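You operate a simulated robot arm through the tools that you are given. There is no shell and no other tool. Be economical: measure what you need, move in short steps, check, and stop when the job is done.

The job below is to be done with a simulated two-armed robot. You get a single attempt, and the scene is never put back.

Task
Clear the roll stand away; set the reel bench for the next job.
Fine: hold the stand with one hand and turn its star knob tight, then stand it on top of the reel rack; grey brake dial to 3, red guide to 160 mm. Set down upright: roll stand.
Where things are to end (x, y in the base frame): roll stand within 6 cm of [79, 167].

The check looks at the end state, three seconds after you hand in, the way a careful person would. Anything else that was tipped, shoved, dropped, spilled or broken makes it a failure.

Robot
Two 6-joint arms with two-finger grippers on one trunk, on a base that drives. Base frame: it is fixed to the floor where the robot stands at the start and does not move with it; the origin is under the middle of the robot, x ahead of it, y to its left, z up; the surface under the hand at the start is at about z = 85. Units: cm, degrees, N and s.
The left shoulder is at the start at [3, 17.8, 108.8], the right one opposite. With the tool pointing down near the work surface each hand reaches from about 52 to 82 cm from the robot's upright axis, wherever it stands, measured 20 degrees to its own side. Places, roughly: blue clamp dial [40, 20, 90]; card tube [75, 125, 100]; grey brake dial [40, 80, 90]; red guide [70, 100, 130]; star knob of the roll stand [50, 0, 100]; top of the reel rack [80, 160, 100]; white guide [70, 60, 130]; yellow clamp dial [40, 30, 90]. Payload 2.54 kg a hand.
The TCP of each hand is the grasp point between the finger pads, 3 cm short of the fingertips. In the tool frame z runs along the fingers and y along their closing line. The gripper opens to 11.6 cm. The gripper's body begins 9.5 cm behind the TCP.
Orientation is that of the tool frame in the base frame, as a unit quaternion [w, x, y, z]. With the fingers straight down and closing along the base's y, the tool's x points along the base's -x, its y along +y and its z along -z.

Tools
- The arms move only by the tool step_arm. It takes "left_plan", "right_plan" or both (then of equal length, played together; a hand with none holds still); each is a list of rows, each an object of numbers (a shift or turn left out is 0, a gripper value left out holds the last): "tx", "ty", "tz": the shift along the base's x, y, z in cm; "rx", "ry", "rz": the turn, a rotation vector about the base's x, y, z in degrees; "hand": the opening in per cent of the stroke, from 0 (shut) to 100 (fully open). In form: [{"tx": .., "ty": .., "tz": .., "rx": .., "ry": .., "rz": .., "hand": ..}, ...]. A call has 1 to 12 rows; each row is the pose to reach, as a shift and turn from the pose commanded when the call began. Rows are played at 5 a second. More than 5 cm and 8.6 degrees between two rows, or a gripper value outside its range, and nothing of the call is played. Where a pose cannot be reached the arm comes as near as it can. A force on the tool above 40 N (or 10 N above the force at the start of the call, whichever is more), or a blocked arm, ends the call early, and 0.2 s more pass. Each finger travels about 15.3 cm/s and halts on what it meets, pressing with about 35 N; the grip force reading is that of the motor and also rises with nothing between the fingers. The clock runs only during rows and for 0.2 s after the last one: add rows that repeat a pose to give the fingers time. It gives the time, the measured TCP pose, the force on the tool (base axes), the opening and the grip force at its end, in the units of the frame above (readings bear some noise), with the torque about the TCP (base axes, N m) and any sound that the robot's microphone picked up.
- Cameras (640 x 400 px; columns grow to the right, rows downward): "scene" is now at [3.14, 2.89, 180.53]; the picture's right is [0.44, -0.90, 0.00], its down [-0.77, -0.38, -0.51] and it looks along [0.46, 0.22, -0.86] (base axes); focal length 286 px, centre (320, 200). "left" rides on the left gripper at [6.9, 1.5, -12.2] in its tool frame; the picture's right is [-0.21, 0.98, 0.00], its down [-0.83, -0.18, -0.53] and it looks along [-0.52, -0.11, 0.85] (tool axes); focal length 251 px, centre (320, 200). "right" rides on the right gripper at [6.9, -1.5, -12.2] in its tool frame; the picture's right is [0.21, 0.98, 0.00], its down [-0.83, 0.18, -0.53] and it looks along [-0.52, 0.11, 0.85] (tool axes); focal length 251 px, centre (320, 200). There is no depth. A picture from a camera that has moved, and an enlarged one, comes with that camera's place and axes in the base frame and with its lens. The place of the scene camera against the robot may be out by one fixed shift of up to 1.2 cm in any direction.
- snapshot(camera): a new picture of that camera. No time passes.
- raise_lower(by): slides the trunk up (or, below 0, down) by that many cm; the arms and the scene camera ride with it, the base frame stays. It gives what a move gives, with no picture.
- base_move(legs): drives the robot by 1 to 6 legs, each [ahead, left, turn to the left] in cm, cm and degrees, along the robot's own axes; the way and the turn of a leg run together, so that a leg with both is an arc; at most 150 cm and 180 degrees a leg. The arms and the cameras ride along, it lands a little off, and it stops where it bumps. It gives what a move gives.
- pan_tilt(pan, tilt): turns the head with the scene camera to pan (to the left, within 143 degrees either way) and tilt (down, from -29 to 69), counted from straight ahead of the robot. It gives what a move gives.
- zoom(camera, box): a new picture of the part [left, top, right, bottom] of that camera's present view, enlarged. No time passes.
- close_job(): hands the job in; it is judged then, once.

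Work in short steps. Places have to be worked out from the pictures, the camera data and where the tool is seen: move nearer, look again, correct. Check each grasp and each placing, and mend what went wrong. You have 120 turns and 88 pictures in all, those below and enlarged ones among them. Open the grippers and draw the arms clear of the work before you hand the job in, unless the task says otherwise; then end with one line.

The tools are called after ">>>" as name(argument=value, ...) on one line, values as JSON. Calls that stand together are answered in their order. step_arm: Moves the arms, as the interface text tells. Its arguments: {"type":"object","properties":{"left_plan":{"type":"array","items":{"type":"object","properties":{"tx":{"type":"number"},"ty":{"type":"number"},"tz":{"type":"number"},"rx":{"type":"number"},"ry":{"type":"number"},"rz":{"type":"number"},"hand":{"type":"number"}}}},"right_plan":{"type":"array","items":{"type":"object","properties":{"tx":{"type":"number"},"ty":{"type":"number"},"tz":{"type":"number"},"rx":{"type":"number"},"ry":{"type":"number"},"rz":{"type":"number"},"hand":{"type":"number"}}}}},"required":[]} The other tools are called the same way: raise_lower (by) slides the trunk up or down; base_move (legs) drives the base; pan_tilt (pan, tilt) turns the head that bears the scene camera; snapshot (camera) takes a picture; zoom (camera, box) takes an enlarged picture of a part of a camera's view; close_job () hands the job in.

At the start:

```text
time: 0.0
left_tool_pos: [25.36, 37.93, 132.41]
left_ee_rot: [0.0, -0.001, 1.0, 0.0]
left_wrist_force: [1.1, -0.1, 1.0]
left_torque: [0.02, 0.01, -0.02]
left_opening: 11.6
left_grasp_force: 0.1
right_tool_pos: [51.14, 5.05, 131.56]
right_ee_rot: [0.0, 0.0, 1.0, 0.0]
right_wrist_force: [-0.3, -0.8, 0.3]
right_torque: [0.01, 0.01, -0.01]
right_opening: 11.6
right_grasp_force: 0.0
trunk travel left (down, up): [-30.0, 24.0]
robot x, y, heading: [-0.07, -0.46, 0.4]
head pan, tilt: [26.1, 59.4]
```

scene: 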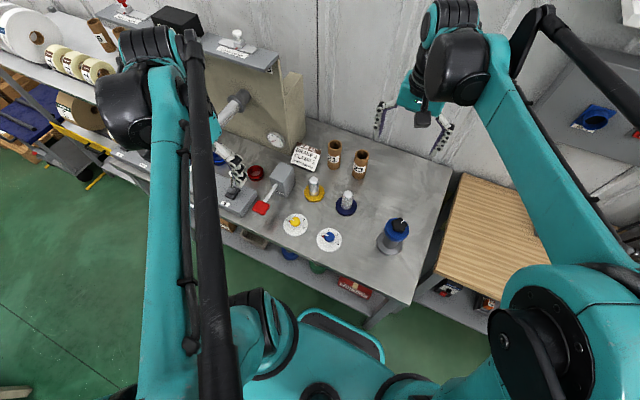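
right: 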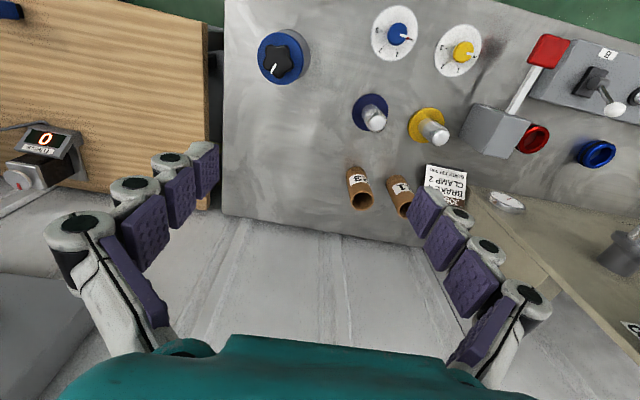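
left: 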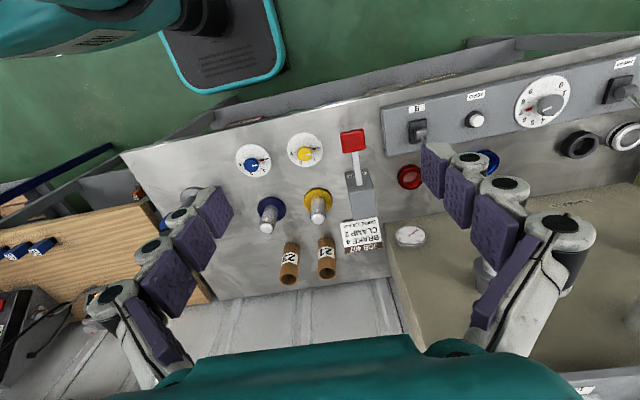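

I start by looking closer at the roll stand and the brake dial area.

>>> zoom(camera="right", box=[220, 0, 380, 100])

>>> zoom(camera="left", box=[380, 50, 640, 212])

>>> zoom(camera="scene", box=[340, 190, 440, 270])

```text
4.00 times, centred on (300, 50) of right
camera zoom: at [44.0, 3.59, 143.7], right [-0.21, 0.98, 0.0], down [0.83, 0.18, 0.53], along [0.52, 0.11, -0.85], focal length 1006 px, centre (400, 800)
```

zoom: 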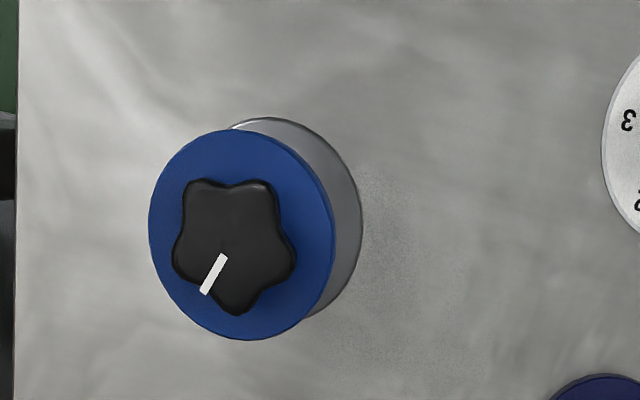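

```text
2.46 times, centred on (510, 131) of left
camera zoom: at [18.48, 39.41, 144.44], right [0.21, 0.98, 0.0], down [0.83, -0.18, 0.53], along [0.52, -0.11, -0.85], focal length 619 px, centre (-148, 370)
```

zoom: 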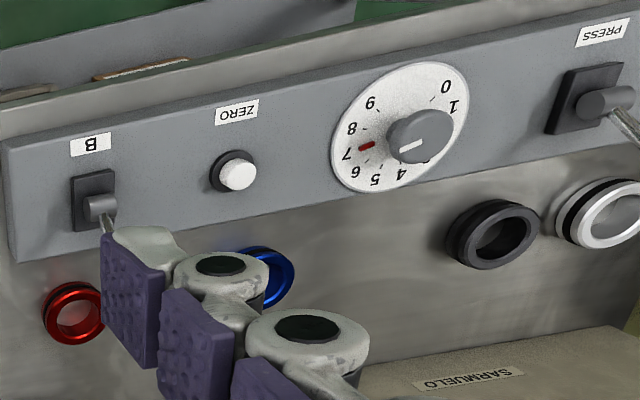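

```text
5.00 times, centred on (390, 230) of scene
camera zoom: at [3.14, 2.89, 180.53], right [0.44, -0.9, 0.0], down [-0.77, -0.38, -0.51], along [0.46, 0.22, -0.86], focal length 1432 px, centre (-30, 50)
```

zoom: 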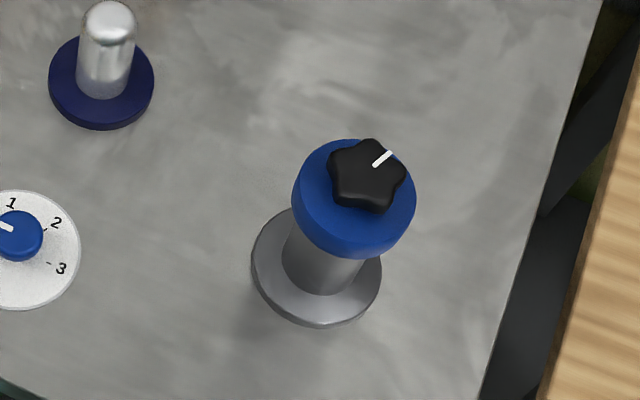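

The stand is at about (47.5, -2), blue flange about 7.5 cm wide with the knob top at z≈102. Now I look at the left side: rack and guides.

>>> pan_tilt(pan=60, tilt=35)

>>> snapshot(camera="scene")

```text
time: 1.0
left_tool_pos: [25.38, 37.96, 132.29]
left_ee_rot: [0.0, 0.0, 1.0, 0.0]
left_wrist_force: [0.1, -0.1, 0.0]
left_torque: [-0.03, 0.02, -0.01]
left_opening: 11.61
left_grasp_force: 0.1
right_tool_pos: [51.09, 5.15, 131.49]
right_ee_rot: [0.0, 0.0, 1.0, 0.0]
right_wrist_force: [-0.1, 0.8, -0.7]
right_torque: [0.02, 0.0, 0.0]
right_opening: 11.57
right_grasp_force: 0.1
trunk travel left (down, up): [-30.0, 24.0]
robot x, y, heading: [-0.13, 0.23, -0.1]
head pan, tilt: [60.0, 35.0]
```

```text
81 pictures are left
camera scene: at [1.5, 7.55, 183.88], right [0.87, -0.5, 0.0], down [-0.29, -0.5, -0.82], along [0.41, 0.71, -0.57], focal length 286 px, centre (320, 200)
```

scene: 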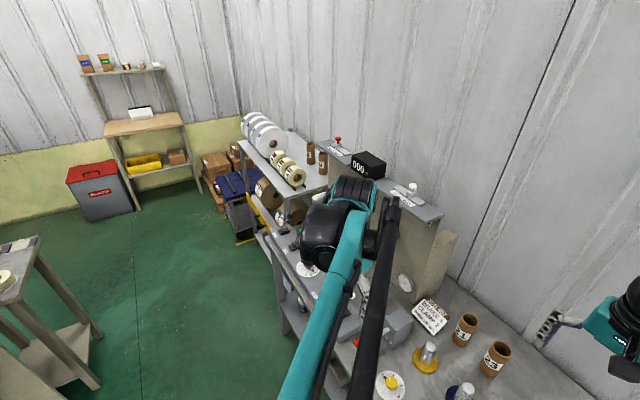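

Rack beyond the bench and the counter with red/white guides are visible; zooming on those.

>>> zoom(camera="scene", box=[230, 100, 450, 238])

>>> zoom(camera="scene", box=[310, 120, 450, 220])

```text
2.90 times, centred on (340, 169) of scene
camera zoom: at [1.5, 7.55, 183.88], right [0.87, -0.5, 0.0], down [-0.29, -0.5, -0.82], along [0.41, 0.71, -0.57], focal length 830 px, centre (262, 290)
```

zoom: 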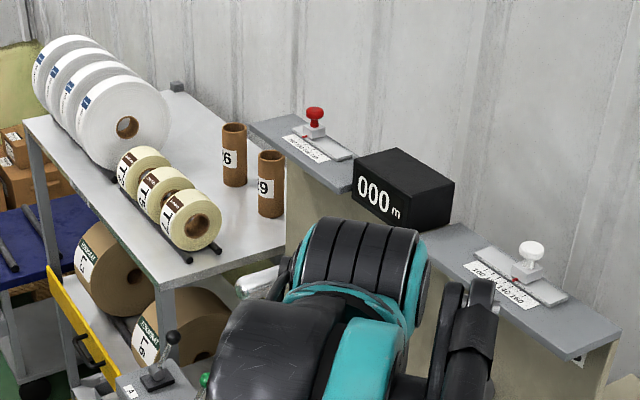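

```text
4.00 times, centred on (380, 170) of scene
camera zoom: at [1.5, 7.55, 183.88], right [0.87, -0.5, 0.0], down [-0.29, -0.5, -0.82], along [0.41, 0.71, -0.57], focal length 1146 px, centre (80, 320)
```

zoom: 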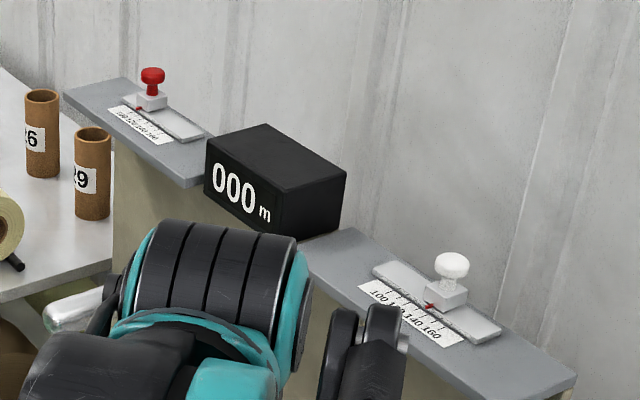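

The red guide's scale runs 100→160 toward -y. First the stand: I back the base off 18 cm so both hands reach it comfortably.

>>> base_move(legs=[[-18, 0, 0]])

>>> pan_tilt(pan=0, tilt=50)

>>> snapshot(camera="scene")

>>> snapshot(camera="right")

```text
time: 2.5
left_tool_pos: [7.32, 38.03, 132.33]
left_ee_rot: [0.0, 0.0, 1.0, 0.0]
left_wrist_force: [-0.4, -0.1, 0.3]
left_torque: [0.02, -0.01, -0.02]
left_opening: 11.57
left_grasp_force: 0.1
right_tool_pos: [33.07, 5.08, 131.48]
right_ee_rot: [0.0, 0.0, 1.0, 0.0]
right_wrist_force: [-0.3, 1.0, 0.3]
right_torque: [0.04, -0.05, -0.01]
right_opening: 11.59
right_grasp_force: 0.0
trunk travel left (down, up): [-30.0, 24.0]
robot x, y, heading: [-18.26, 0.03, -0.1]
head pan, tilt: [60.0, 35.0]
```

```text
time: 3.8
left_tool_pos: [7.48, 37.95, 132.34]
left_ee_rot: [0.0, 0.0, 1.0, 0.0]
left_wrist_force: [0.2, 0.0, -0.1]
left_torque: [0.02, 0.02, -0.02]
left_opening: 11.6
left_grasp_force: 0.1
right_tool_pos: [33.25, 5.06, 131.47]
right_ee_rot: [0.0, 0.0, 1.0, 0.0]
right_wrist_force: [-0.3, 0.5, -0.5]
right_torque: [-0.02, 0.04, 0.03]
right_opening: 11.61
right_grasp_force: 0.1
trunk travel left (down, up): [-30.0, 24.0]
robot x, y, heading: [-17.85, 0.29, 0.0]
head pan, tilt: [0.0, 50.0]
```

```text
78 pictures are left
camera scene: at [-13.03, -0.06, 181.72], right [0.0, -1.0, 0.0], down [-0.77, 0.0, -0.64], along [0.64, 0.0, -0.77], focal length 286 px, centre (320, 200)
```

scene: 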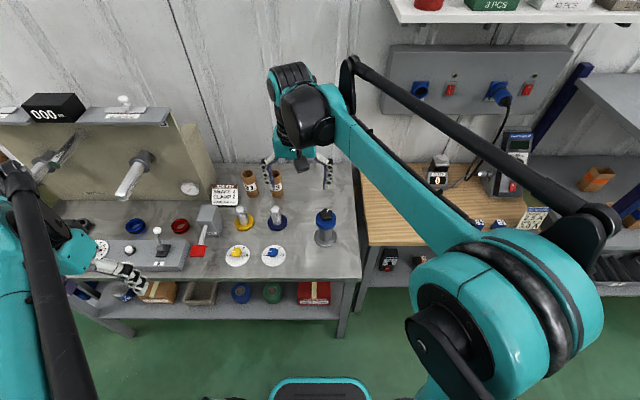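

```text
77 pictures are left
camera right: at [26.17, 3.61, 143.68], right [-0.21, 0.98, 0.0], down [0.83, 0.18, 0.53], along [0.52, 0.11, -0.85], focal length 251 px, centre (320, 200)
```

right: 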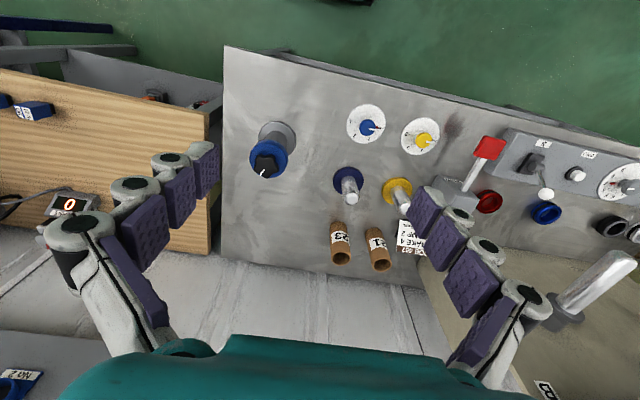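

I bring the left hand to a 30°-down pose pointing at the stand's column and move the right hand a little aside.

>>> step_arm(left_plan=[{"tx": 2.2, "ty": -3, "tz": -3, "rx": -1.57, "ry": -5.86, "rz": -2.72}, {"tx": 4.4, "ty": -6, "tz": -6, "rx": -3.14, "ry": -11.72, "rz": -5.44}, {"tx": 6.6, "ty": -9, "tz": -9, "rx": -4.71, "ry": -17.58, "rz": -8.16}, {"tx": 8.8, "ty": -12, "tz": -12, "rx": -6.28, "ry": -23.44, "rz": -10.88}, {"tx": 11, "ty": -15, "tz": -15, "rx": -7.85, "ry": -29.3, "rz": -13.6}, {"tx": 13.2, "ty": -18, "tz": -18, "rx": -9.42, "ry": -35.16, "rz": -16.32}, {"tx": 15.4, "ty": -21, "tz": -21, "rx": -10.99, "ry": -41.02, "rz": -19.04}, {"tx": 17.6, "ty": -24, "tz": -24, "rx": -12.56, "ry": -46.88, "rz": -21.76}, {"tx": 19.8, "ty": -27, "tz": -27, "rx": -14.13, "ry": -52.74, "rz": -24.48}, {"tx": 22, "ty": -30, "tz": -30, "rx": -15.7, "ry": -58.6, "rz": -27.2}, {"tx": 22, "ty": -30, "tz": -30, "rx": -15.7, "ry": -58.6, "rz": -27.2}], right_plan=[{"tx": 1, "ty": -2}, {"tx": 2, "ty": -4}, {"tx": 3, "ty": -6}, {"tx": 4, "ty": -8}, {"tx": 5, "ty": -10}, {"tx": 6, "ty": -12}, {"tx": 7, "ty": -14}, {"tx": 8, "ty": -16}, {"tx": 9, "ty": -17}, {"tx": 10, "ty": -18}, {"tx": 10, "ty": -18}])

>>> snapshot(camera="left")

>>> snapshot(camera="scene")

```text
time: 6.2
left_tool_pos: [34.22, 7.78, 113.89]
left_ee_rot: [0.484, 0.225, 0.836, -0.13]
left_wrist_force: [-0.3, 0.5, -0.2]
left_torque: [0.03, -0.05, 0.05]
left_opening: 11.62
left_grasp_force: 0.0
left hand out of reach, approached as far as the arm can: row 8, 9, 10, 11
right_tool_pos: [43.04, -12.92, 131.63]
right_ee_rot: [0.001, 0.0, 1.0, 0.0]
right_wrist_force: [-0.1, -0.2, -0.3]
right_torque: [-0.04, -0.05, 0.0]
right_opening: 11.58
right_grasp_force: 0.1
trunk travel left (down, up): [-30.0, 24.0]
robot x, y, heading: [-18.28, -0.23, 0.1]
head pan, tilt: [0.0, 50.0]
```

```text
76 pictures are left
camera left: at [22.97, 16.07, 114.0], right [0.58, 0.79, 0.19], down [-0.13, -0.13, 0.98], along [0.8, -0.6, 0.03], focal length 251 px, centre (320, 200)
```

left: 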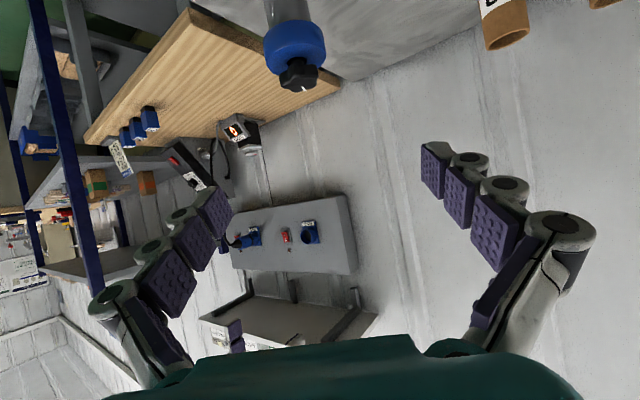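

```text
75 pictures are left
camera scene: at [-13.34, 0.0, 181.73], right [0.0, -1.0, 0.0], down [-0.77, 0.0, -0.64], along [0.64, 0.0, -0.77], focal length 286 px, centre (320, 200)
```

scene: 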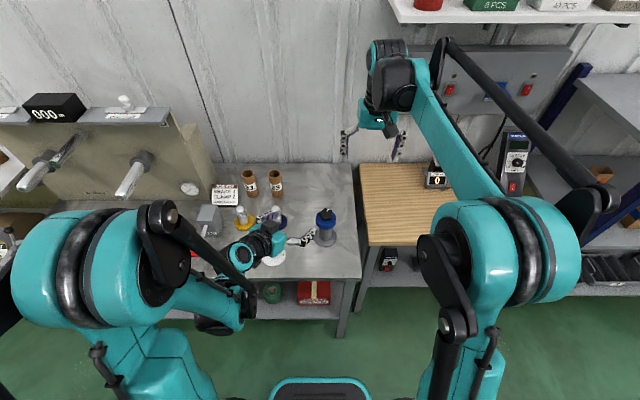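

The left pose was clamped at the near limit. I test a small outward shift to learn what the commanded baseline is.

>>> step_arm(left_plan=[{"tx": 3.5, "ty": -3}, {"tx": 3.5, "ty": -3}])

```text
time: 6.8
left_tool_pos: [37.66, 5.03, 114.02]
left_ee_rot: [0.484, 0.223, 0.836, -0.129]
left_wrist_force: [-0.9, -0.1, 0.5]
left_torque: [-0.03, -0.04, 0.01]
left_opening: 11.57
left_grasp_force: 0.1
right_tool_pos: [43.15, -12.76, 131.56]
right_ee_rot: [0.001, 0.001, 1.0, 0.0]
right_wrist_force: [-0.4, -0.4, 0.0]
right_torque: [-0.06, -0.03, -0.02]
right_opening: 11.62
right_grasp_force: 0.0
trunk travel left (down, up): [-30.0, 24.0]
robot x, y, heading: [-17.61, 0.27, 0.1]
head pan, tilt: [0.0, 50.0]
```

Baseline is the reached pose; now lower the hand toward the pre-grasp.

>>> step_arm(left_plan=[{"tz": -4.5}, {"tz": -9, "ty": -1}, {"tz": -13, "ty": -1.8}, {"tz": -17, "ty": -1.8}, {"tz": -17, "ty": -1.8}])

>>> snapshot(camera="left")

```text
time: 8.0
left_tool_pos: [45.9, 2.74, 105.88]
left_ee_rot: [0.482, 0.225, 0.836, -0.13]
left_wrist_force: [0.0, 1.0, 0.1]
left_torque: [-0.02, -0.02, 0.01]
left_opening: 11.59
left_grasp_force: 0.0
left hand out of reach, approached as far as the arm can: row 1, 2, 3, 4, 5
right_tool_pos: [43.13, -12.81, 131.46]
right_ee_rot: [0.0, 0.0, 1.0, -0.001]
right_wrist_force: [-1.1, -0.7, 0.3]
right_torque: [-0.01, -0.03, 0.0]
right_opening: 11.61
right_grasp_force: 0.2
trunk travel left (down, up): [-30.0, 24.0]
robot x, y, heading: [-17.92, -0.32, -0.1]
head pan, tilt: [0.0, 50.0]
```

```text
74 pictures are left
camera left: at [34.58, 11.01, 106.1], right [0.58, 0.79, 0.19], down [-0.13, -0.13, 0.98], along [0.8, -0.6, 0.03], focal length 251 px, centre (320, 200)
```

left: 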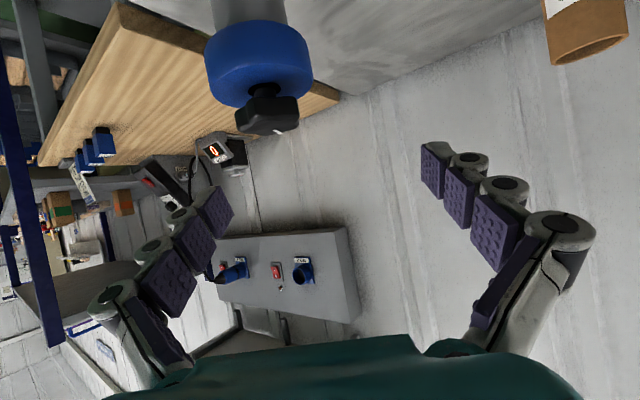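

The arm cannot get that low this close in; I back off 9 cm more and lower the trunk 12 cm so that the horizontal hand comes down in front of the stand.

>>> base_move(legs=[[-9, 0, 0]])

>>> raise_lower(by=-12)

>>> snapshot(camera="left")

>>> snapshot(camera="scene")

```text
time: 9.1
left_tool_pos: [36.87, 2.78, 106.02]
left_ee_rot: [0.483, 0.224, 0.837, -0.129]
left_wrist_force: [-0.5, -0.4, 0.7]
left_torque: [-0.01, 0.0, 0.03]
left_opening: 11.57
left_grasp_force: 0.0
right_tool_pos: [34.24, -12.81, 131.55]
right_ee_rot: [0.001, 0.0, 1.0, 0.0]
right_wrist_force: [0.0, -1.2, 0.0]
right_torque: [0.0, -0.02, -0.02]
right_opening: 11.6
right_grasp_force: 0.1
trunk travel left (down, up): [-30.0, 24.0]
robot x, y, heading: [-27.06, 0.13, 0.0]
head pan, tilt: [0.0, 50.0]
```

```text
time: 10.6
left_tool_pos: [36.83, 2.73, 94.05]
left_ee_rot: [0.482, 0.224, 0.837, -0.129]
left_wrist_force: [-0.4, 0.1, 0.6]
left_torque: [0.0, 0.01, -0.03]
left_opening: 11.62
left_grasp_force: 0.0
right_tool_pos: [34.17, -12.79, 119.45]
right_ee_rot: [-0.001, 0.0, 1.0, 0.001]
right_wrist_force: [0.5, -0.4, -0.4]
right_torque: [-0.03, 0.0, -0.02]
right_opening: 11.61
right_grasp_force: 0.2
trunk travel left (down, up): [-18.0, 36.0]
robot x, y, heading: [-26.93, 0.05, 0.1]
head pan, tilt: [0.0, 50.0]
```

```text
73 pictures are left
camera left: at [25.58, 11.04, 94.1], right [0.58, 0.79, 0.19], down [-0.13, -0.13, 0.98], along [0.8, -0.6, 0.03], focal length 251 px, centre (320, 200)
```

left: 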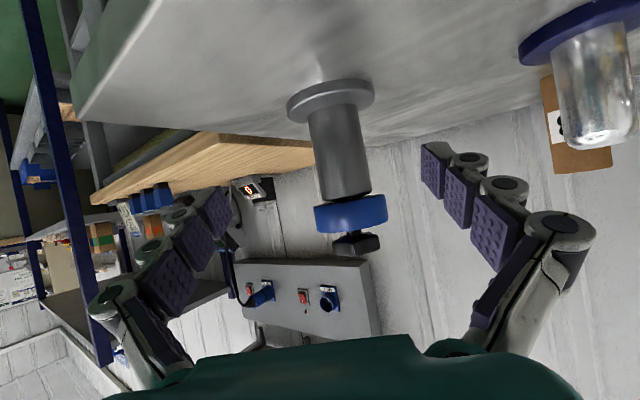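

```text
72 pictures are left
camera scene: at [-22.12, -0.09, 169.73], right [0.0, -1.0, 0.0], down [-0.77, 0.0, -0.64], along [0.64, 0.0, -0.77], focal length 286 px, centre (320, 200)
```

scene: 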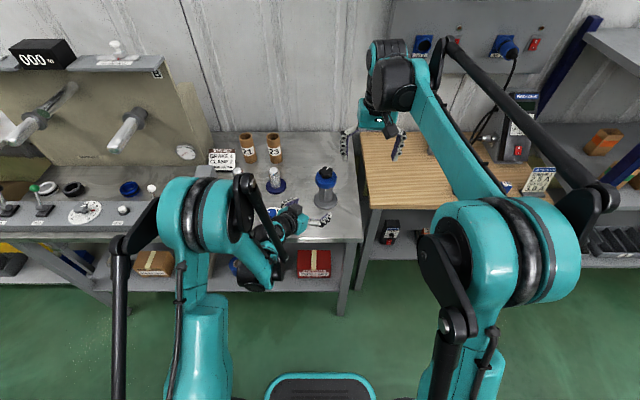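

Now a clear view: column from z≈87 to 95, axis near (47.5,-2). I move the open left hand around the column at z 91.

>>> step_arm(left_plan=[{"tx": 1, "ty": -1, "tz": -3}, {"tx": 4.5, "ty": -2, "tz": -3}, {"tx": 8, "ty": -3.4, "tz": -3}, {"tx": 10.5, "ty": -4.7, "tz": -3}, {"tx": 10.5, "ty": -4.7, "tz": -3}])

>>> snapshot(camera="left")

```text
time: 11.8
left_tool_pos: [47.11, -1.87, 90.86]
left_ee_rot: [0.482, 0.225, 0.837, -0.13]
left_wrist_force: [0.0, 0.0, -1.2]
left_torque: [-0.01, -0.02, -0.02]
left_opening: 11.61
left_grasp_force: 0.1
left hand out of reach, approached as far as the arm can: row 1
right_tool_pos: [34.13, -12.79, 119.53]
right_ee_rot: [0.0, 0.001, 1.0, -0.001]
right_wrist_force: [-0.2, -0.2, 0.5]
right_torque: [-0.01, -0.03, -0.01]
right_opening: 11.59
right_grasp_force: 0.0
trunk travel left (down, up): [-18.0, 36.0]
robot x, y, heading: [-27.39, -0.28, -0.3]
head pan, tilt: [0.0, 50.0]
```

```text
71 pictures are left
camera left: at [35.88, 6.37, 90.97], right [0.58, 0.79, 0.19], down [-0.13, -0.13, 0.98], along [0.8, -0.6, 0.03], focal length 251 px, centre (320, 200)
```

left: 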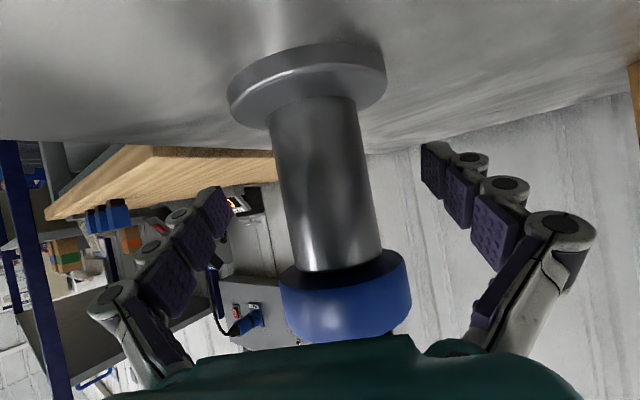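

The column is centred between the fingers; I advance 0.8 cm and close.

>>> step_arm(left_plan=[{"tx": 0.7, "ty": -0.4, "hand": 100}, {"tx": 0.7, "ty": -0.4, "hand": 65}, {"tx": 0.7, "ty": -0.4, "hand": 50}, {"tx": 0.7, "ty": -0.4, "hand": 40}, {"tx": 0.7, "ty": -0.4, "hand": 30}, {"tx": 0.7, "ty": -0.4, "hand": 30}])

>>> snapshot(camera="left")

```text
time: 13.2
left_tool_pos: [47.99, -2.2, 90.8]
left_ee_rot: [0.483, 0.224, 0.837, -0.129]
left_wrist_force: [3.0, 1.0, 3.2]
left_torque: [0.04, -0.12, 0.06]
left_opening: 4.94
left_grasp_force: 35.1
right_tool_pos: [34.3, -12.93, 119.48]
right_ee_rot: [0.0, 0.0, 1.0, 0.0]
right_wrist_force: [0.1, -0.9, 0.0]
right_torque: [0.0, -0.03, 0.03]
right_opening: 11.61
right_grasp_force: 0.0
trunk travel left (down, up): [-18.0, 36.0]
robot x, y, heading: [-27.03, -0.32, -0.1]
head pan, tilt: [0.0, 50.0]
```

```text
70 pictures are left
camera left: at [36.67, 6.1, 90.97], right [0.58, 0.79, 0.19], down [-0.13, -0.13, 0.98], along [0.8, -0.6, 0.03], focal length 251 px, centre (320, 200)
```

left: 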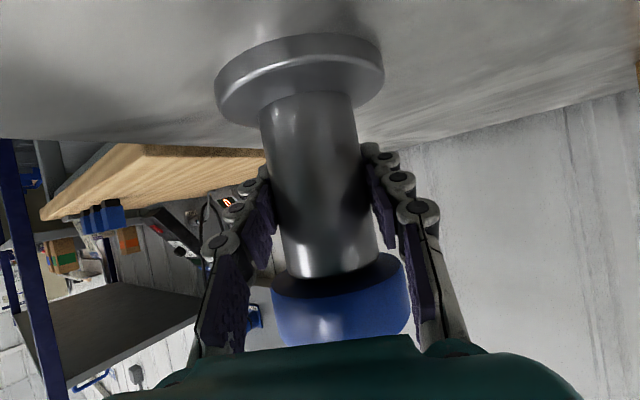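

Held firmly (4.94 cm), axis ≈ (48,-2.2). Now the right hand goes above the knob, still well clear.

>>> step_arm(right_plan=[{"tx": 3.5, "ty": 2.7, "tz": 0}, {"tx": 7, "ty": 5.4, "tz": -0.5}, {"tx": 10.5, "ty": 8, "tz": -2}, {"tx": 13.8, "ty": 10.6, "tz": -4.5}, {"tx": 13.8, "ty": 10.6, "tz": -8}, {"tx": 13.8, "ty": 10.6, "tz": -8}])

>>> snapshot(camera="right")

>>> snapshot(camera="scene")

```text
time: 14.6
left_tool_pos: [47.94, -2.07, 90.9]
left_ee_rot: [0.482, 0.225, 0.837, -0.129]
left_wrist_force: [-0.9, 0.8, 2.4]
left_torque: [-0.32, -0.02, -0.08]
left_opening: 4.95
left_grasp_force: 34.9
right_tool_pos: [48.1, -2.26, 111.44]
right_ee_rot: [0.0, 0.0, 1.0, -0.001]
right_wrist_force: [0.1, 0.6, -0.1]
right_torque: [0.0, 0.0, -0.01]
right_opening: 11.62
right_grasp_force: 0.1
right hand out of reach, approached as far as the arm can: row 4
trunk travel left (down, up): [-18.0, 36.0]
robot x, y, heading: [-26.77, 0.18, -0.1]
head pan, tilt: [0.0, 50.0]
```

```text
69 pictures are left
camera right: at [41.01, -3.76, 123.59], right [-0.22, 0.98, 0.0], down [0.83, 0.18, 0.53], along [0.52, 0.11, -0.85], focal length 251 px, centre (320, 200)
```

right: 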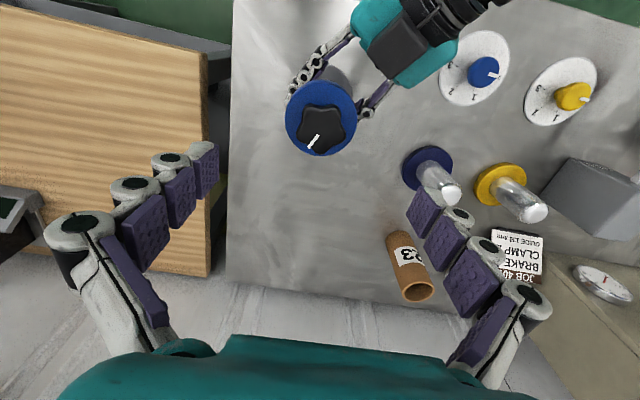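

```text
68 pictures are left
camera scene: at [-22.13, -0.08, 169.72], right [0.0, -1.0, 0.0], down [-0.77, 0.0, -0.64], along [0.64, 0.0, -0.77], focal length 286 px, centre (320, 200)
```

scene: 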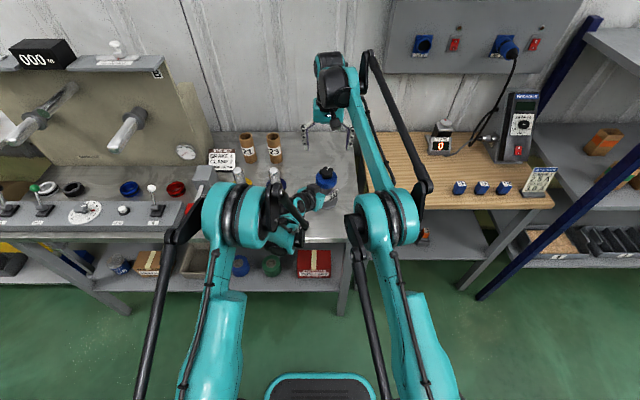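

Knob sits at about (47.6,-2.2). Descend so the fingertips straddle the knob at z≈99.

>>> step_arm(right_plan=[{"tx": -0.4, "tz": -3.5}, {"tx": -0.4, "tz": -7}, {"tx": -0.4, "tz": -9}, {"tx": -0.4, "tz": -9}])

>>> snapshot(camera="right")

```text
time: 15.6
left_tool_pos: [47.96, -2.12, 90.9]
left_ee_rot: [0.482, 0.225, 0.837, -0.13]
left_wrist_force: [-2.4, 1.3, 0.2]
left_torque: [-0.15, -0.06, -0.04]
left_opening: 4.94
left_grasp_force: 35.3
right_tool_pos: [47.71, -2.39, 102.52]
right_ee_rot: [0.0, 0.0, 1.0, 0.0]
right_wrist_force: [0.4, 0.7, 0.0]
right_torque: [0.01, -0.03, 0.0]
right_opening: 11.61
right_grasp_force: 0.0
trunk travel left (down, up): [-18.0, 36.0]
robot x, y, heading: [-27.01, -0.12, 0.2]
head pan, tilt: [0.0, 50.0]
```

```text
67 pictures are left
camera right: at [40.57, -3.82, 114.68], right [-0.22, 0.98, 0.0], down [0.83, 0.18, 0.53], along [0.52, 0.11, -0.85], focal length 251 px, centre (320, 200)
```

right: 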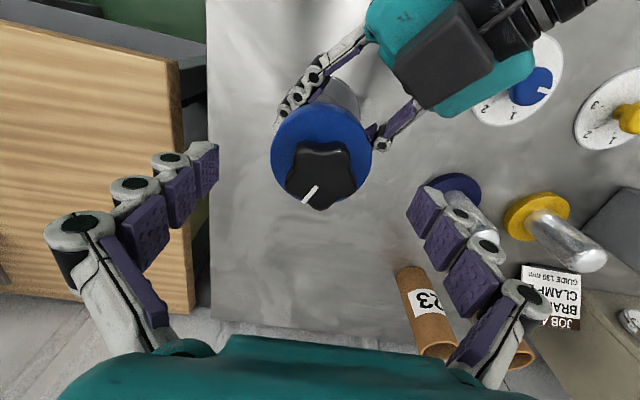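

Knob top is near z 100; I lower 1 cm more and close gently on the knob.

>>> step_arm(right_plan=[{"tz": -0.5}, {"tz": -1.0}, {"tz": -1.0, "hand": 65}, {"tz": -1.0, "hand": 50}, {"tz": -1.0, "hand": 40}, {"tz": -1.0, "hand": 30}, {"tz": -1.0, "hand": 25}])

>>> snapshot(camera="right")

```text
time: 17.2
left_tool_pos: [47.95, -2.25, 90.97]
left_ee_rot: [0.482, 0.224, 0.837, -0.129]
left_wrist_force: [-0.9, -4.0, 0.2]
left_torque: [0.25, -0.09, 0.09]
left_opening: 4.93
left_grasp_force: 34.8
right_tool_pos: [47.6, -2.15, 101.57]
right_ee_rot: [0.0, -0.001, 1.0, 0.0]
right_wrist_force: [0.3, 5.2, 1.3]
right_torque: [0.17, -0.07, 0.05]
right_opening: 4.19
right_grasp_force: 34.7
trunk travel left (down, up): [-18.0, 36.0]
robot x, y, heading: [-27.04, -0.01, -0.2]
head pan, tilt: [0.0, 50.0]
```

```text
66 pictures are left
camera right: at [40.52, -3.73, 113.74], right [-0.22, 0.98, 0.0], down [0.83, 0.18, 0.53], along [0.52, 0.12, -0.85], focal length 251 px, centre (320, 200)
```

right: 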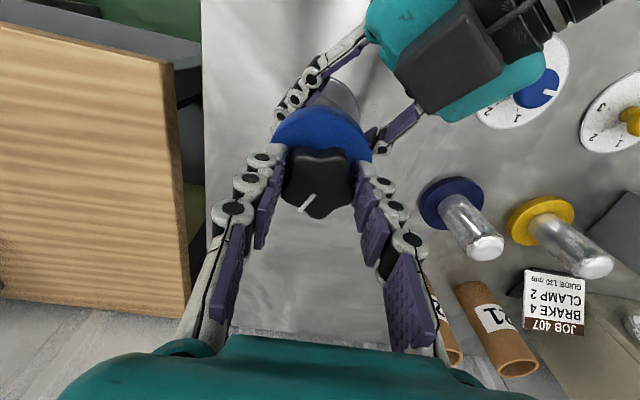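

Knob gripped (4.19 cm). Turn clockwise (rz negative), watching torque.

>>> step_arm(right_plan=[{"rz": -8}, {"rz": -16}, {"rz": -24}, {"rz": -32}, {"rz": -40}, {"rz": -48}, {"rz": -56}, {"rz": -56}])

>>> snapshot(camera="right")

```text
time: 19.0
left_tool_pos: [47.88, -2.22, 90.88]
left_ee_rot: [0.482, 0.225, 0.837, -0.13]
left_wrist_force: [-9.3, -20.7, 0.0]
left_torque: [0.62, -0.94, 0.24]
left_opening: 4.96
left_grasp_force: 34.8
right_tool_pos: [47.6, -2.13, 101.64]
right_ee_rot: [0.001, 0.469, 0.883, 0.0]
right_wrist_force: [16.3, 20.5, 25.9]
right_torque: [0.64, -0.49, 0.08]
right_opening: 4.21
right_grasp_force: 34.7
trunk travel left (down, up): [-18.0, 36.0]
robot x, y, heading: [-26.88, 0.15, -0.1]
head pan, tilt: [0.0, 50.0]
```

```text
65 pictures are left
camera right: at [42.22, 2.78, 113.76], right [0.69, 0.72, 0.0], down [0.61, -0.58, 0.53], along [0.39, -0.37, -0.84], focal length 251 px, centre (320, 200)
```

right: 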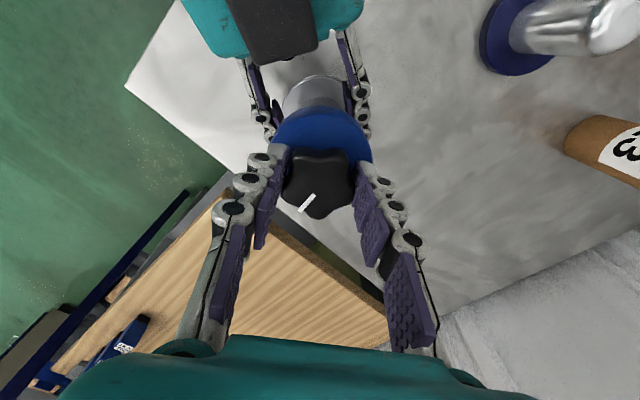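

The knob turned with the hand but side forces built up. I release to relieve them, then check.

>>> step_arm(right_plan=[{"hand": 50}, {"hand": 60}, {"hand": 60}])

>>> snapshot(camera="right")

```text
time: 19.8
left_tool_pos: [48.1, -2.05, 90.85]
left_ee_rot: [0.482, 0.223, 0.837, -0.129]
left_wrist_force: [2.3, 2.9, 5.1]
left_torque: [-0.04, 0.3, -0.07]
left_opening: 4.97
left_grasp_force: 35.0
right_tool_pos: [47.63, -2.22, 101.38]
right_ee_rot: [0.0, 0.469, 0.883, 0.0]
right_wrist_force: [-1.4, -0.5, -0.5]
right_torque: [-0.04, -0.03, 0.01]
right_opening: 6.98
right_grasp_force: 0.1
trunk travel left (down, up): [-18.0, 36.0]
robot x, y, heading: [-27.03, 0.02, 0.3]
head pan, tilt: [0.0, 50.0]
```

```text
64 pictures are left
camera right: at [42.3, 2.74, 113.64], right [0.69, 0.72, 0.0], down [0.61, -0.58, 0.53], along [0.39, -0.37, -0.85], focal length 251 px, centre (320, 200)
```

right: 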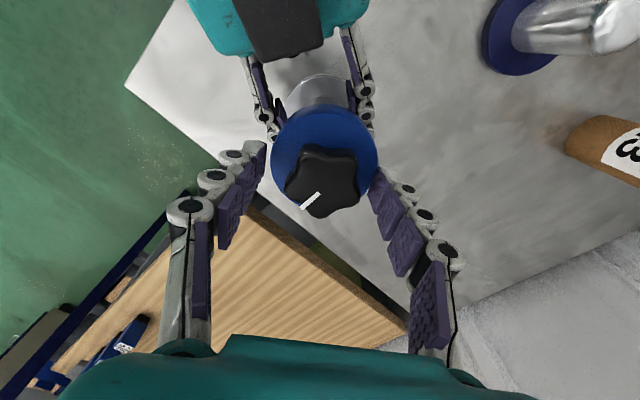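

The knob stayed where it was turned and nothing else touches. I regrip and continue clockwise.

>>> step_arm(right_plan=[{"hand": 45}, {"hand": 30}, {"hand": 25}, {"hand": 25}, {"rz": -8}, {"rz": -16}, {"rz": -24}, {"rz": -32}, {"rz": -40}, {"rz": -48}, {"rz": -56}, {"rz": -56}])

>>> snapshot(camera="right")

```text
time: 22.4
left_tool_pos: [47.82, -2.31, 90.88]
left_ee_rot: [0.482, 0.224, 0.837, -0.129]
left_wrist_force: [-25.6, -18.5, 8.1]
left_torque: [0.24, -0.61, 0.09]
left_opening: 5.02
left_grasp_force: 35.0
right_tool_pos: [47.53, -2.19, 101.5]
right_ee_rot: [0.001, 0.83, 0.558, 0.002]
right_wrist_force: [21.1, 14.7, 0.2]
right_torque: [0.94, -0.84, 0.03]
right_opening: 4.21
right_grasp_force: 35.4
trunk travel left (down, up): [-18.0, 36.0]
robot x, y, heading: [-26.8, 0.23, -0.2]
head pan, tilt: [0.0, 50.0]
```

```text
63 pictures are left
camera right: at [48.51, 4.76, 113.8], right [0.99, -0.17, 0.0], down [-0.14, -0.83, 0.53], along [-0.09, -0.53, -0.85], focal length 251 px, centre (320, 200)
```

right: 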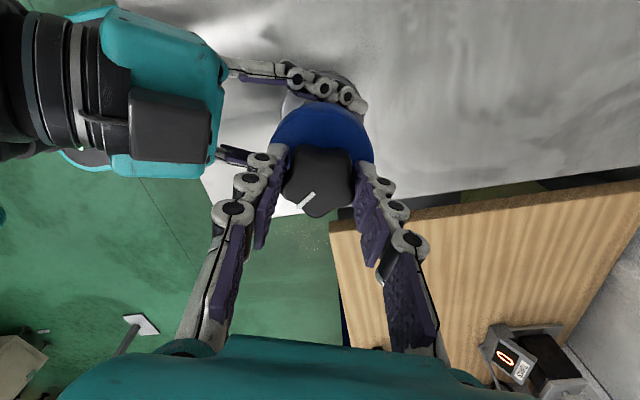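

Turned ~112° total with no stop yet. Release, recentre slightly, regrip and continue.

>>> step_arm(right_plan=[{"hand": 50}, {"tx": 0.2, "ty": 0.15, "hand": 50}, {"tx": 0.2, "ty": 0.15, "hand": 30}, {"tx": 0.2, "ty": 0.15, "hand": 25}, {"tx": 0.2, "ty": 0.15, "rz": -8}, {"tx": 0.2, "ty": 0.15, "rz": -16}, {"tx": 0.2, "ty": 0.15, "rz": -24}, {"tx": 0.2, "ty": 0.15, "rz": -32}, {"tx": 0.2, "ty": 0.15, "rz": -40}, {"tx": 0.2, "ty": 0.15, "rz": -48}, {"tx": 0.2, "ty": 0.15, "rz": -56}, {"tx": 0.2, "ty": 0.15, "rz": -56}])

>>> snapshot(camera="right")

```text
time: 25.0
left_tool_pos: [47.73, -2.45, 90.85]
left_ee_rot: [0.481, 0.225, 0.837, -0.129]
left_wrist_force: [-13.8, 0.0, 0.3]
left_torque: [-0.25, -0.47, -0.42]
left_opening: 4.96
left_grasp_force: 35.3
right_tool_pos: [47.85, -1.93, 101.51]
right_ee_rot: [0.0, 0.985, 0.173, 0.001]
right_wrist_force: [13.2, -2.3, 1.5]
right_torque: [-0.02, -0.68, 0.52]
right_opening: 4.18
right_grasp_force: 35.1
right hand out of reach, approached as far as the arm can: row 11, 12
trunk travel left (down, up): [-18.0, 36.0]
robot x, y, heading: [-27.07, -0.26, 0.0]
head pan, tilt: [0.0, 50.0]
```

```text
62 pictures are left
camera right: at [53.63, 1.72, 113.71], right [0.54, -0.84, 0.0], down [-0.72, -0.45, 0.53], along [-0.45, -0.28, -0.85], focal length 251 px, centre (320, 200)
```

right: 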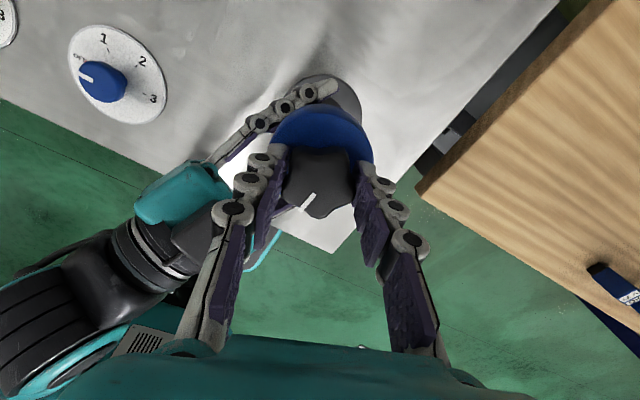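

Resistance has appeared (torque 0.5 Nm) and the wrist is at its limit. Release, unwind the wrist with the hand open, then regrip for another stroke.

>>> step_arm(right_plan=[{"hand": 65}, {"hand": 65}, {"rz": 8.5}, {"rz": 17}, {"rz": 25.5}, {"rz": 34}, {"rz": 42.5}, {"rz": 51}, {"rz": 59.5}, {"rz": 68}, {"rz": 76.5}, {"rz": 80}])

>>> snapshot(camera="right")

```text
time: 27.6
left_tool_pos: [47.88, -2.16, 90.76]
left_ee_rot: [0.483, 0.225, 0.836, -0.13]
left_wrist_force: [2.7, 1.1, 0.3]
left_torque: [0.15, 0.1, -0.03]
left_opening: 4.95
left_grasp_force: 34.5
right_tool_pos: [47.82, -1.96, 101.51]
right_ee_rot: [0.0, 0.642, 0.767, -0.001]
right_wrist_force: [0.0, -0.7, -0.3]
right_torque: [-0.03, -0.02, 0.0]
right_opening: 7.56
right_grasp_force: 0.0
trunk travel left (down, up): [-18.0, 36.0]
robot x, y, heading: [-26.74, -0.04, 0.1]
head pan, tilt: [0.0, 50.0]
```

```text
61 pictures are left
camera right: at [44.94, 4.49, 113.67], right [0.92, 0.38, 0.0], down [0.32, -0.78, 0.53], along [0.2, -0.49, -0.85], focal length 251 px, centre (320, 200)
```

right: 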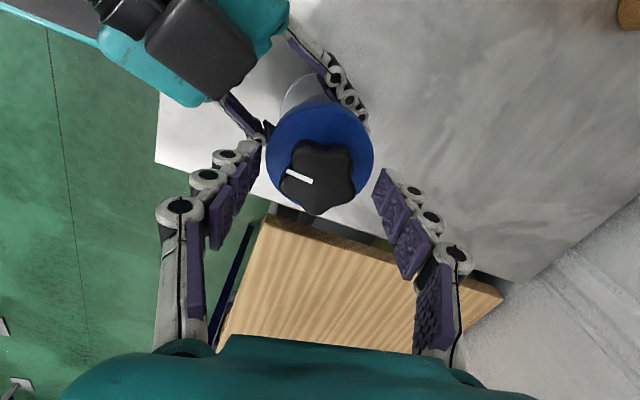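

Regrip and turn clockwise, watching for the stop.

>>> step_arm(right_plan=[{"hand": 45}, {"hand": 30}, {"hand": 25}, {"hand": 25}, {"rz": -8}, {"rz": -16}, {"rz": -24}, {"rz": -24}])

>>> snapshot(camera="right")

```text
time: 29.4
left_tool_pos: [47.99, -2.18, 90.83]
left_ee_rot: [0.481, 0.225, 0.837, -0.13]
left_wrist_force: [6.2, 0.2, 0.0]
left_torque: [-0.06, 0.58, -0.55]
left_opening: 4.95
left_grasp_force: 35.1
right_tool_pos: [47.73, -2.01, 101.38]
right_ee_rot: [0.0, 0.788, 0.615, 0.0]
right_wrist_force: [-6.8, -0.7, -0.1]
right_torque: [0.05, 0.19, 0.59]
right_opening: 4.2
right_grasp_force: 35.2
trunk travel left (down, up): [-18.0, 36.0]
robot x, y, heading: [-26.79, -0.25, 0.2]
head pan, tilt: [0.0, 50.0]
```

```text
60 pictures are left
camera right: at [47.88, 5.04, 113.66], right [1.0, -0.03, 0.0], down [-0.02, -0.85, 0.53], along [-0.02, -0.53, -0.85], focal length 251 px, centre (320, 200)
```

right: 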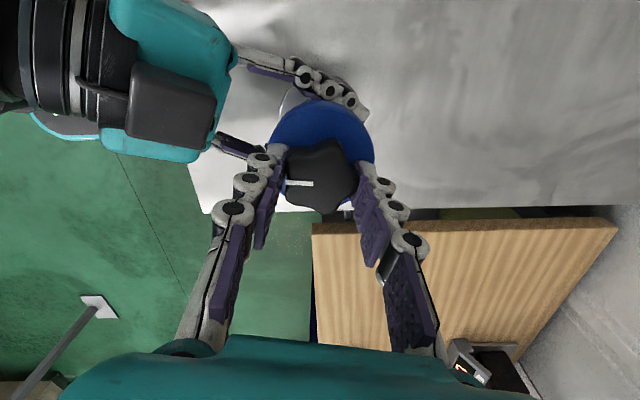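

Resistance 0.59 Nm and the knob moved less than the hand; one more push to see if it is at its stop.

>>> step_arm(right_plan=[{"rz": -8}, {"rz": -16}, {"rz": -24}, {"rz": -32}, {"rz": -32}])

>>> snapshot(camera="right")

```text
time: 30.6
left_tool_pos: [48.0, -2.2, 90.87]
left_ee_rot: [0.482, 0.225, 0.837, -0.13]
left_wrist_force: [6.6, -4.8, 0.5]
left_torque: [0.36, 0.55, -0.4]
left_opening: 4.97
left_grasp_force: 34.9
right_tool_pos: [47.89, -2.08, 101.41]
right_ee_rot: [-0.002, 0.927, 0.374, -0.001]
right_wrist_force: [-6.8, 5.0, -0.1]
right_torque: [0.17, 0.19, 0.42]
right_opening: 4.21
right_grasp_force: 35.7
trunk travel left (down, up): [-18.0, 36.0]
robot x, y, heading: [-26.78, 0.16, -0.1]
head pan, tilt: [0.0, 50.0]
```

```text
59 pictures are left
camera right: at [51.63, 3.81, 113.64], right [0.83, -0.55, 0.0], down [-0.47, -0.7, 0.53], along [-0.3, -0.44, -0.85], focal length 251 px, centre (320, 200)
```

right: 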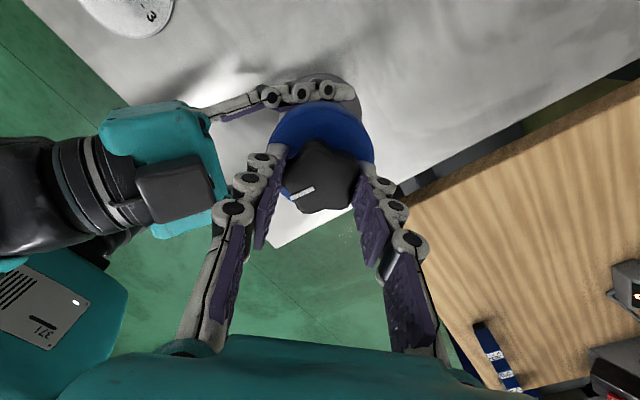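

The knob advanced only ~10° while the hand slipped. I release, unwind, look at the mark, and then try one more firm stroke to confirm the stop.

>>> step_arm(right_plan=[{"hand": 65}, {"hand": 65}, {"rz": 8.5}, {"rz": 17}, {"rz": 25.5}, {"rz": 34}, {"rz": 42.5}, {"rz": 51}, {"rz": 56}, {"rz": 56}])

>>> zoom(camera="right", box=[240, 100, 400, 220])

>>> step_arm(right_plan=[{"hand": 45}, {"hand": 30}, {"hand": 25}, {"hand": 25}, {"hand": 25}])

>>> zoom(camera="right", box=[240, 100, 400, 220])

```text
time: 32.8
left_tool_pos: [47.99, -2.2, 90.79]
left_ee_rot: [0.482, 0.225, 0.837, -0.131]
left_wrist_force: [-0.3, 0.6, 0.2]
left_torque: [0.05, 0.01, 0.02]
left_opening: 4.98
left_grasp_force: 35.0
right_tool_pos: [47.8, -2.11, 101.42]
right_ee_rot: [0.001, 0.642, 0.767, 0.001]
right_wrist_force: [-0.2, 0.7, -0.1]
right_torque: [0.0, -0.01, -0.01]
right_opening: 7.53
right_grasp_force: 0.1
trunk travel left (down, up): [-18.0, 36.0]
robot x, y, heading: [-27.04, 0.02, -0.1]
head pan, tilt: [0.0, 50.0]
```

```text
3.33 times, centred on (320, 160) of right
camera zoom: at [45.03, 4.47, 113.67], right [0.92, 0.38, 0.0], down [0.32, -0.78, 0.53], along [0.2, -0.49, -0.85], focal length 838 px, centre (320, 333)
```

zoom: 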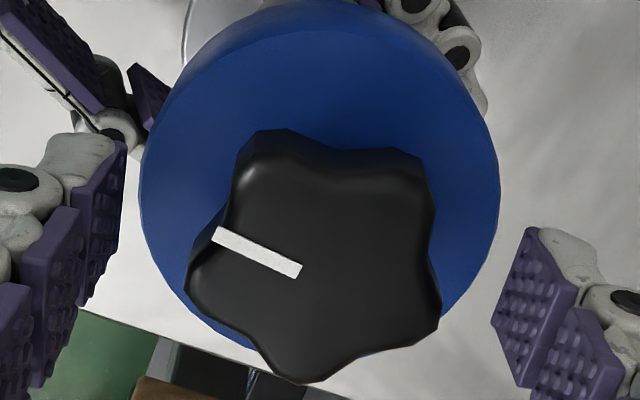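

```text
time: 34.0
left_tool_pos: [48.02, -2.23, 90.82]
left_ee_rot: [0.483, 0.224, 0.837, -0.13]
left_wrist_force: [2.7, -0.7, -0.8]
left_torque: [0.01, 0.11, -0.04]
left_opening: 4.93
left_grasp_force: 35.2
right_tool_pos: [47.87, -2.12, 101.58]
right_ee_rot: [0.001, 0.643, 0.766, 0.001]
right_wrist_force: [-2.1, 0.0, 3.0]
right_torque: [0.03, 0.06, -0.04]
right_opening: 4.2
right_grasp_force: 35.1
trunk travel left (down, up): [-18.0, 36.0]
robot x, y, heading: [-27.44, -0.19, 0.0]
head pan, tilt: [0.0, 50.0]
```

```text
3.33 times, centred on (320, 160) of right
camera zoom: at [45.03, 4.46, 113.68], right [0.92, 0.38, 0.0], down [0.32, -0.78, 0.53], along [0.2, -0.49, -0.85], focal length 838 px, centre (320, 333)
```

zoom: 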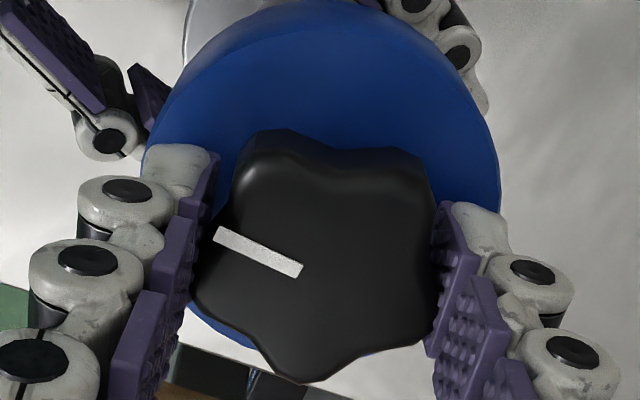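

Now the confirming stroke.

>>> step_arm(right_plan=[{"rz": -8}, {"rz": -16}, {"rz": -24}, {"rz": -32}, {"rz": -40}, {"rz": -40}])

>>> step_arm(right_plan=[{"hand": 65}, {"hand": 65}, {"rz": 8}, {"rz": 16}, {"rz": 24}, {"rz": 32}, {"rz": 40}, {"rz": 40}])

>>> zoom(camera="right", box=[240, 100, 400, 220])

```text
time: 35.4
left_tool_pos: [48.03, -2.14, 90.95]
left_ee_rot: [0.483, 0.225, 0.836, -0.13]
left_wrist_force: [11.9, 0.6, 8.3]
left_torque: [0.26, 0.39, -0.55]
left_opening: 4.99
left_grasp_force: 34.9
right_tool_pos: [47.73, -2.14, 101.45]
right_ee_rot: [0.001, 0.866, 0.5, 0.0]
right_wrist_force: [-9.7, 1.4, -1.1]
right_torque: [0.14, 0.16, 0.63]
right_opening: 4.21
right_grasp_force: 34.8
trunk travel left (down, up): [-18.0, 36.0]
robot x, y, heading: [-27.21, 0.05, 0.2]
head pan, tilt: [0.0, 50.0]
```

```text
time: 37.2
left_tool_pos: [48.03, -2.24, 90.93]
left_ee_rot: [0.483, 0.224, 0.837, -0.129]
left_wrist_force: [-0.9, -2.8, 0.2]
left_torque: [-0.13, -0.13, -0.07]
left_opening: 5.0
left_grasp_force: 35.0
right_tool_pos: [47.69, -2.12, 101.53]
right_ee_rot: [0.0, 0.642, 0.766, 0.001]
right_wrist_force: [0.0, -0.3, 0.3]
right_torque: [0.03, 0.03, -0.02]
right_opening: 7.56
right_grasp_force: 0.1
trunk travel left (down, up): [-18.0, 36.0]
robot x, y, heading: [-26.98, 0.13, 0.0]
head pan, tilt: [0.0, 50.0]
```

```text
3.33 times, centred on (320, 160) of right
camera zoom: at [44.86, 4.45, 113.76], right [0.92, 0.38, 0.0], down [0.32, -0.78, 0.53], along [0.2, -0.49, -0.85], focal length 838 px, centre (320, 333)
```

zoom: 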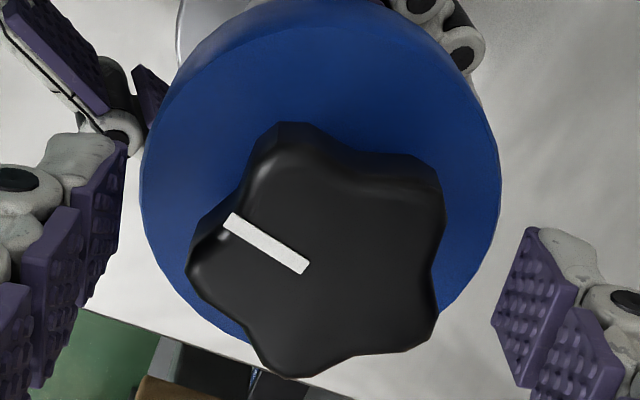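

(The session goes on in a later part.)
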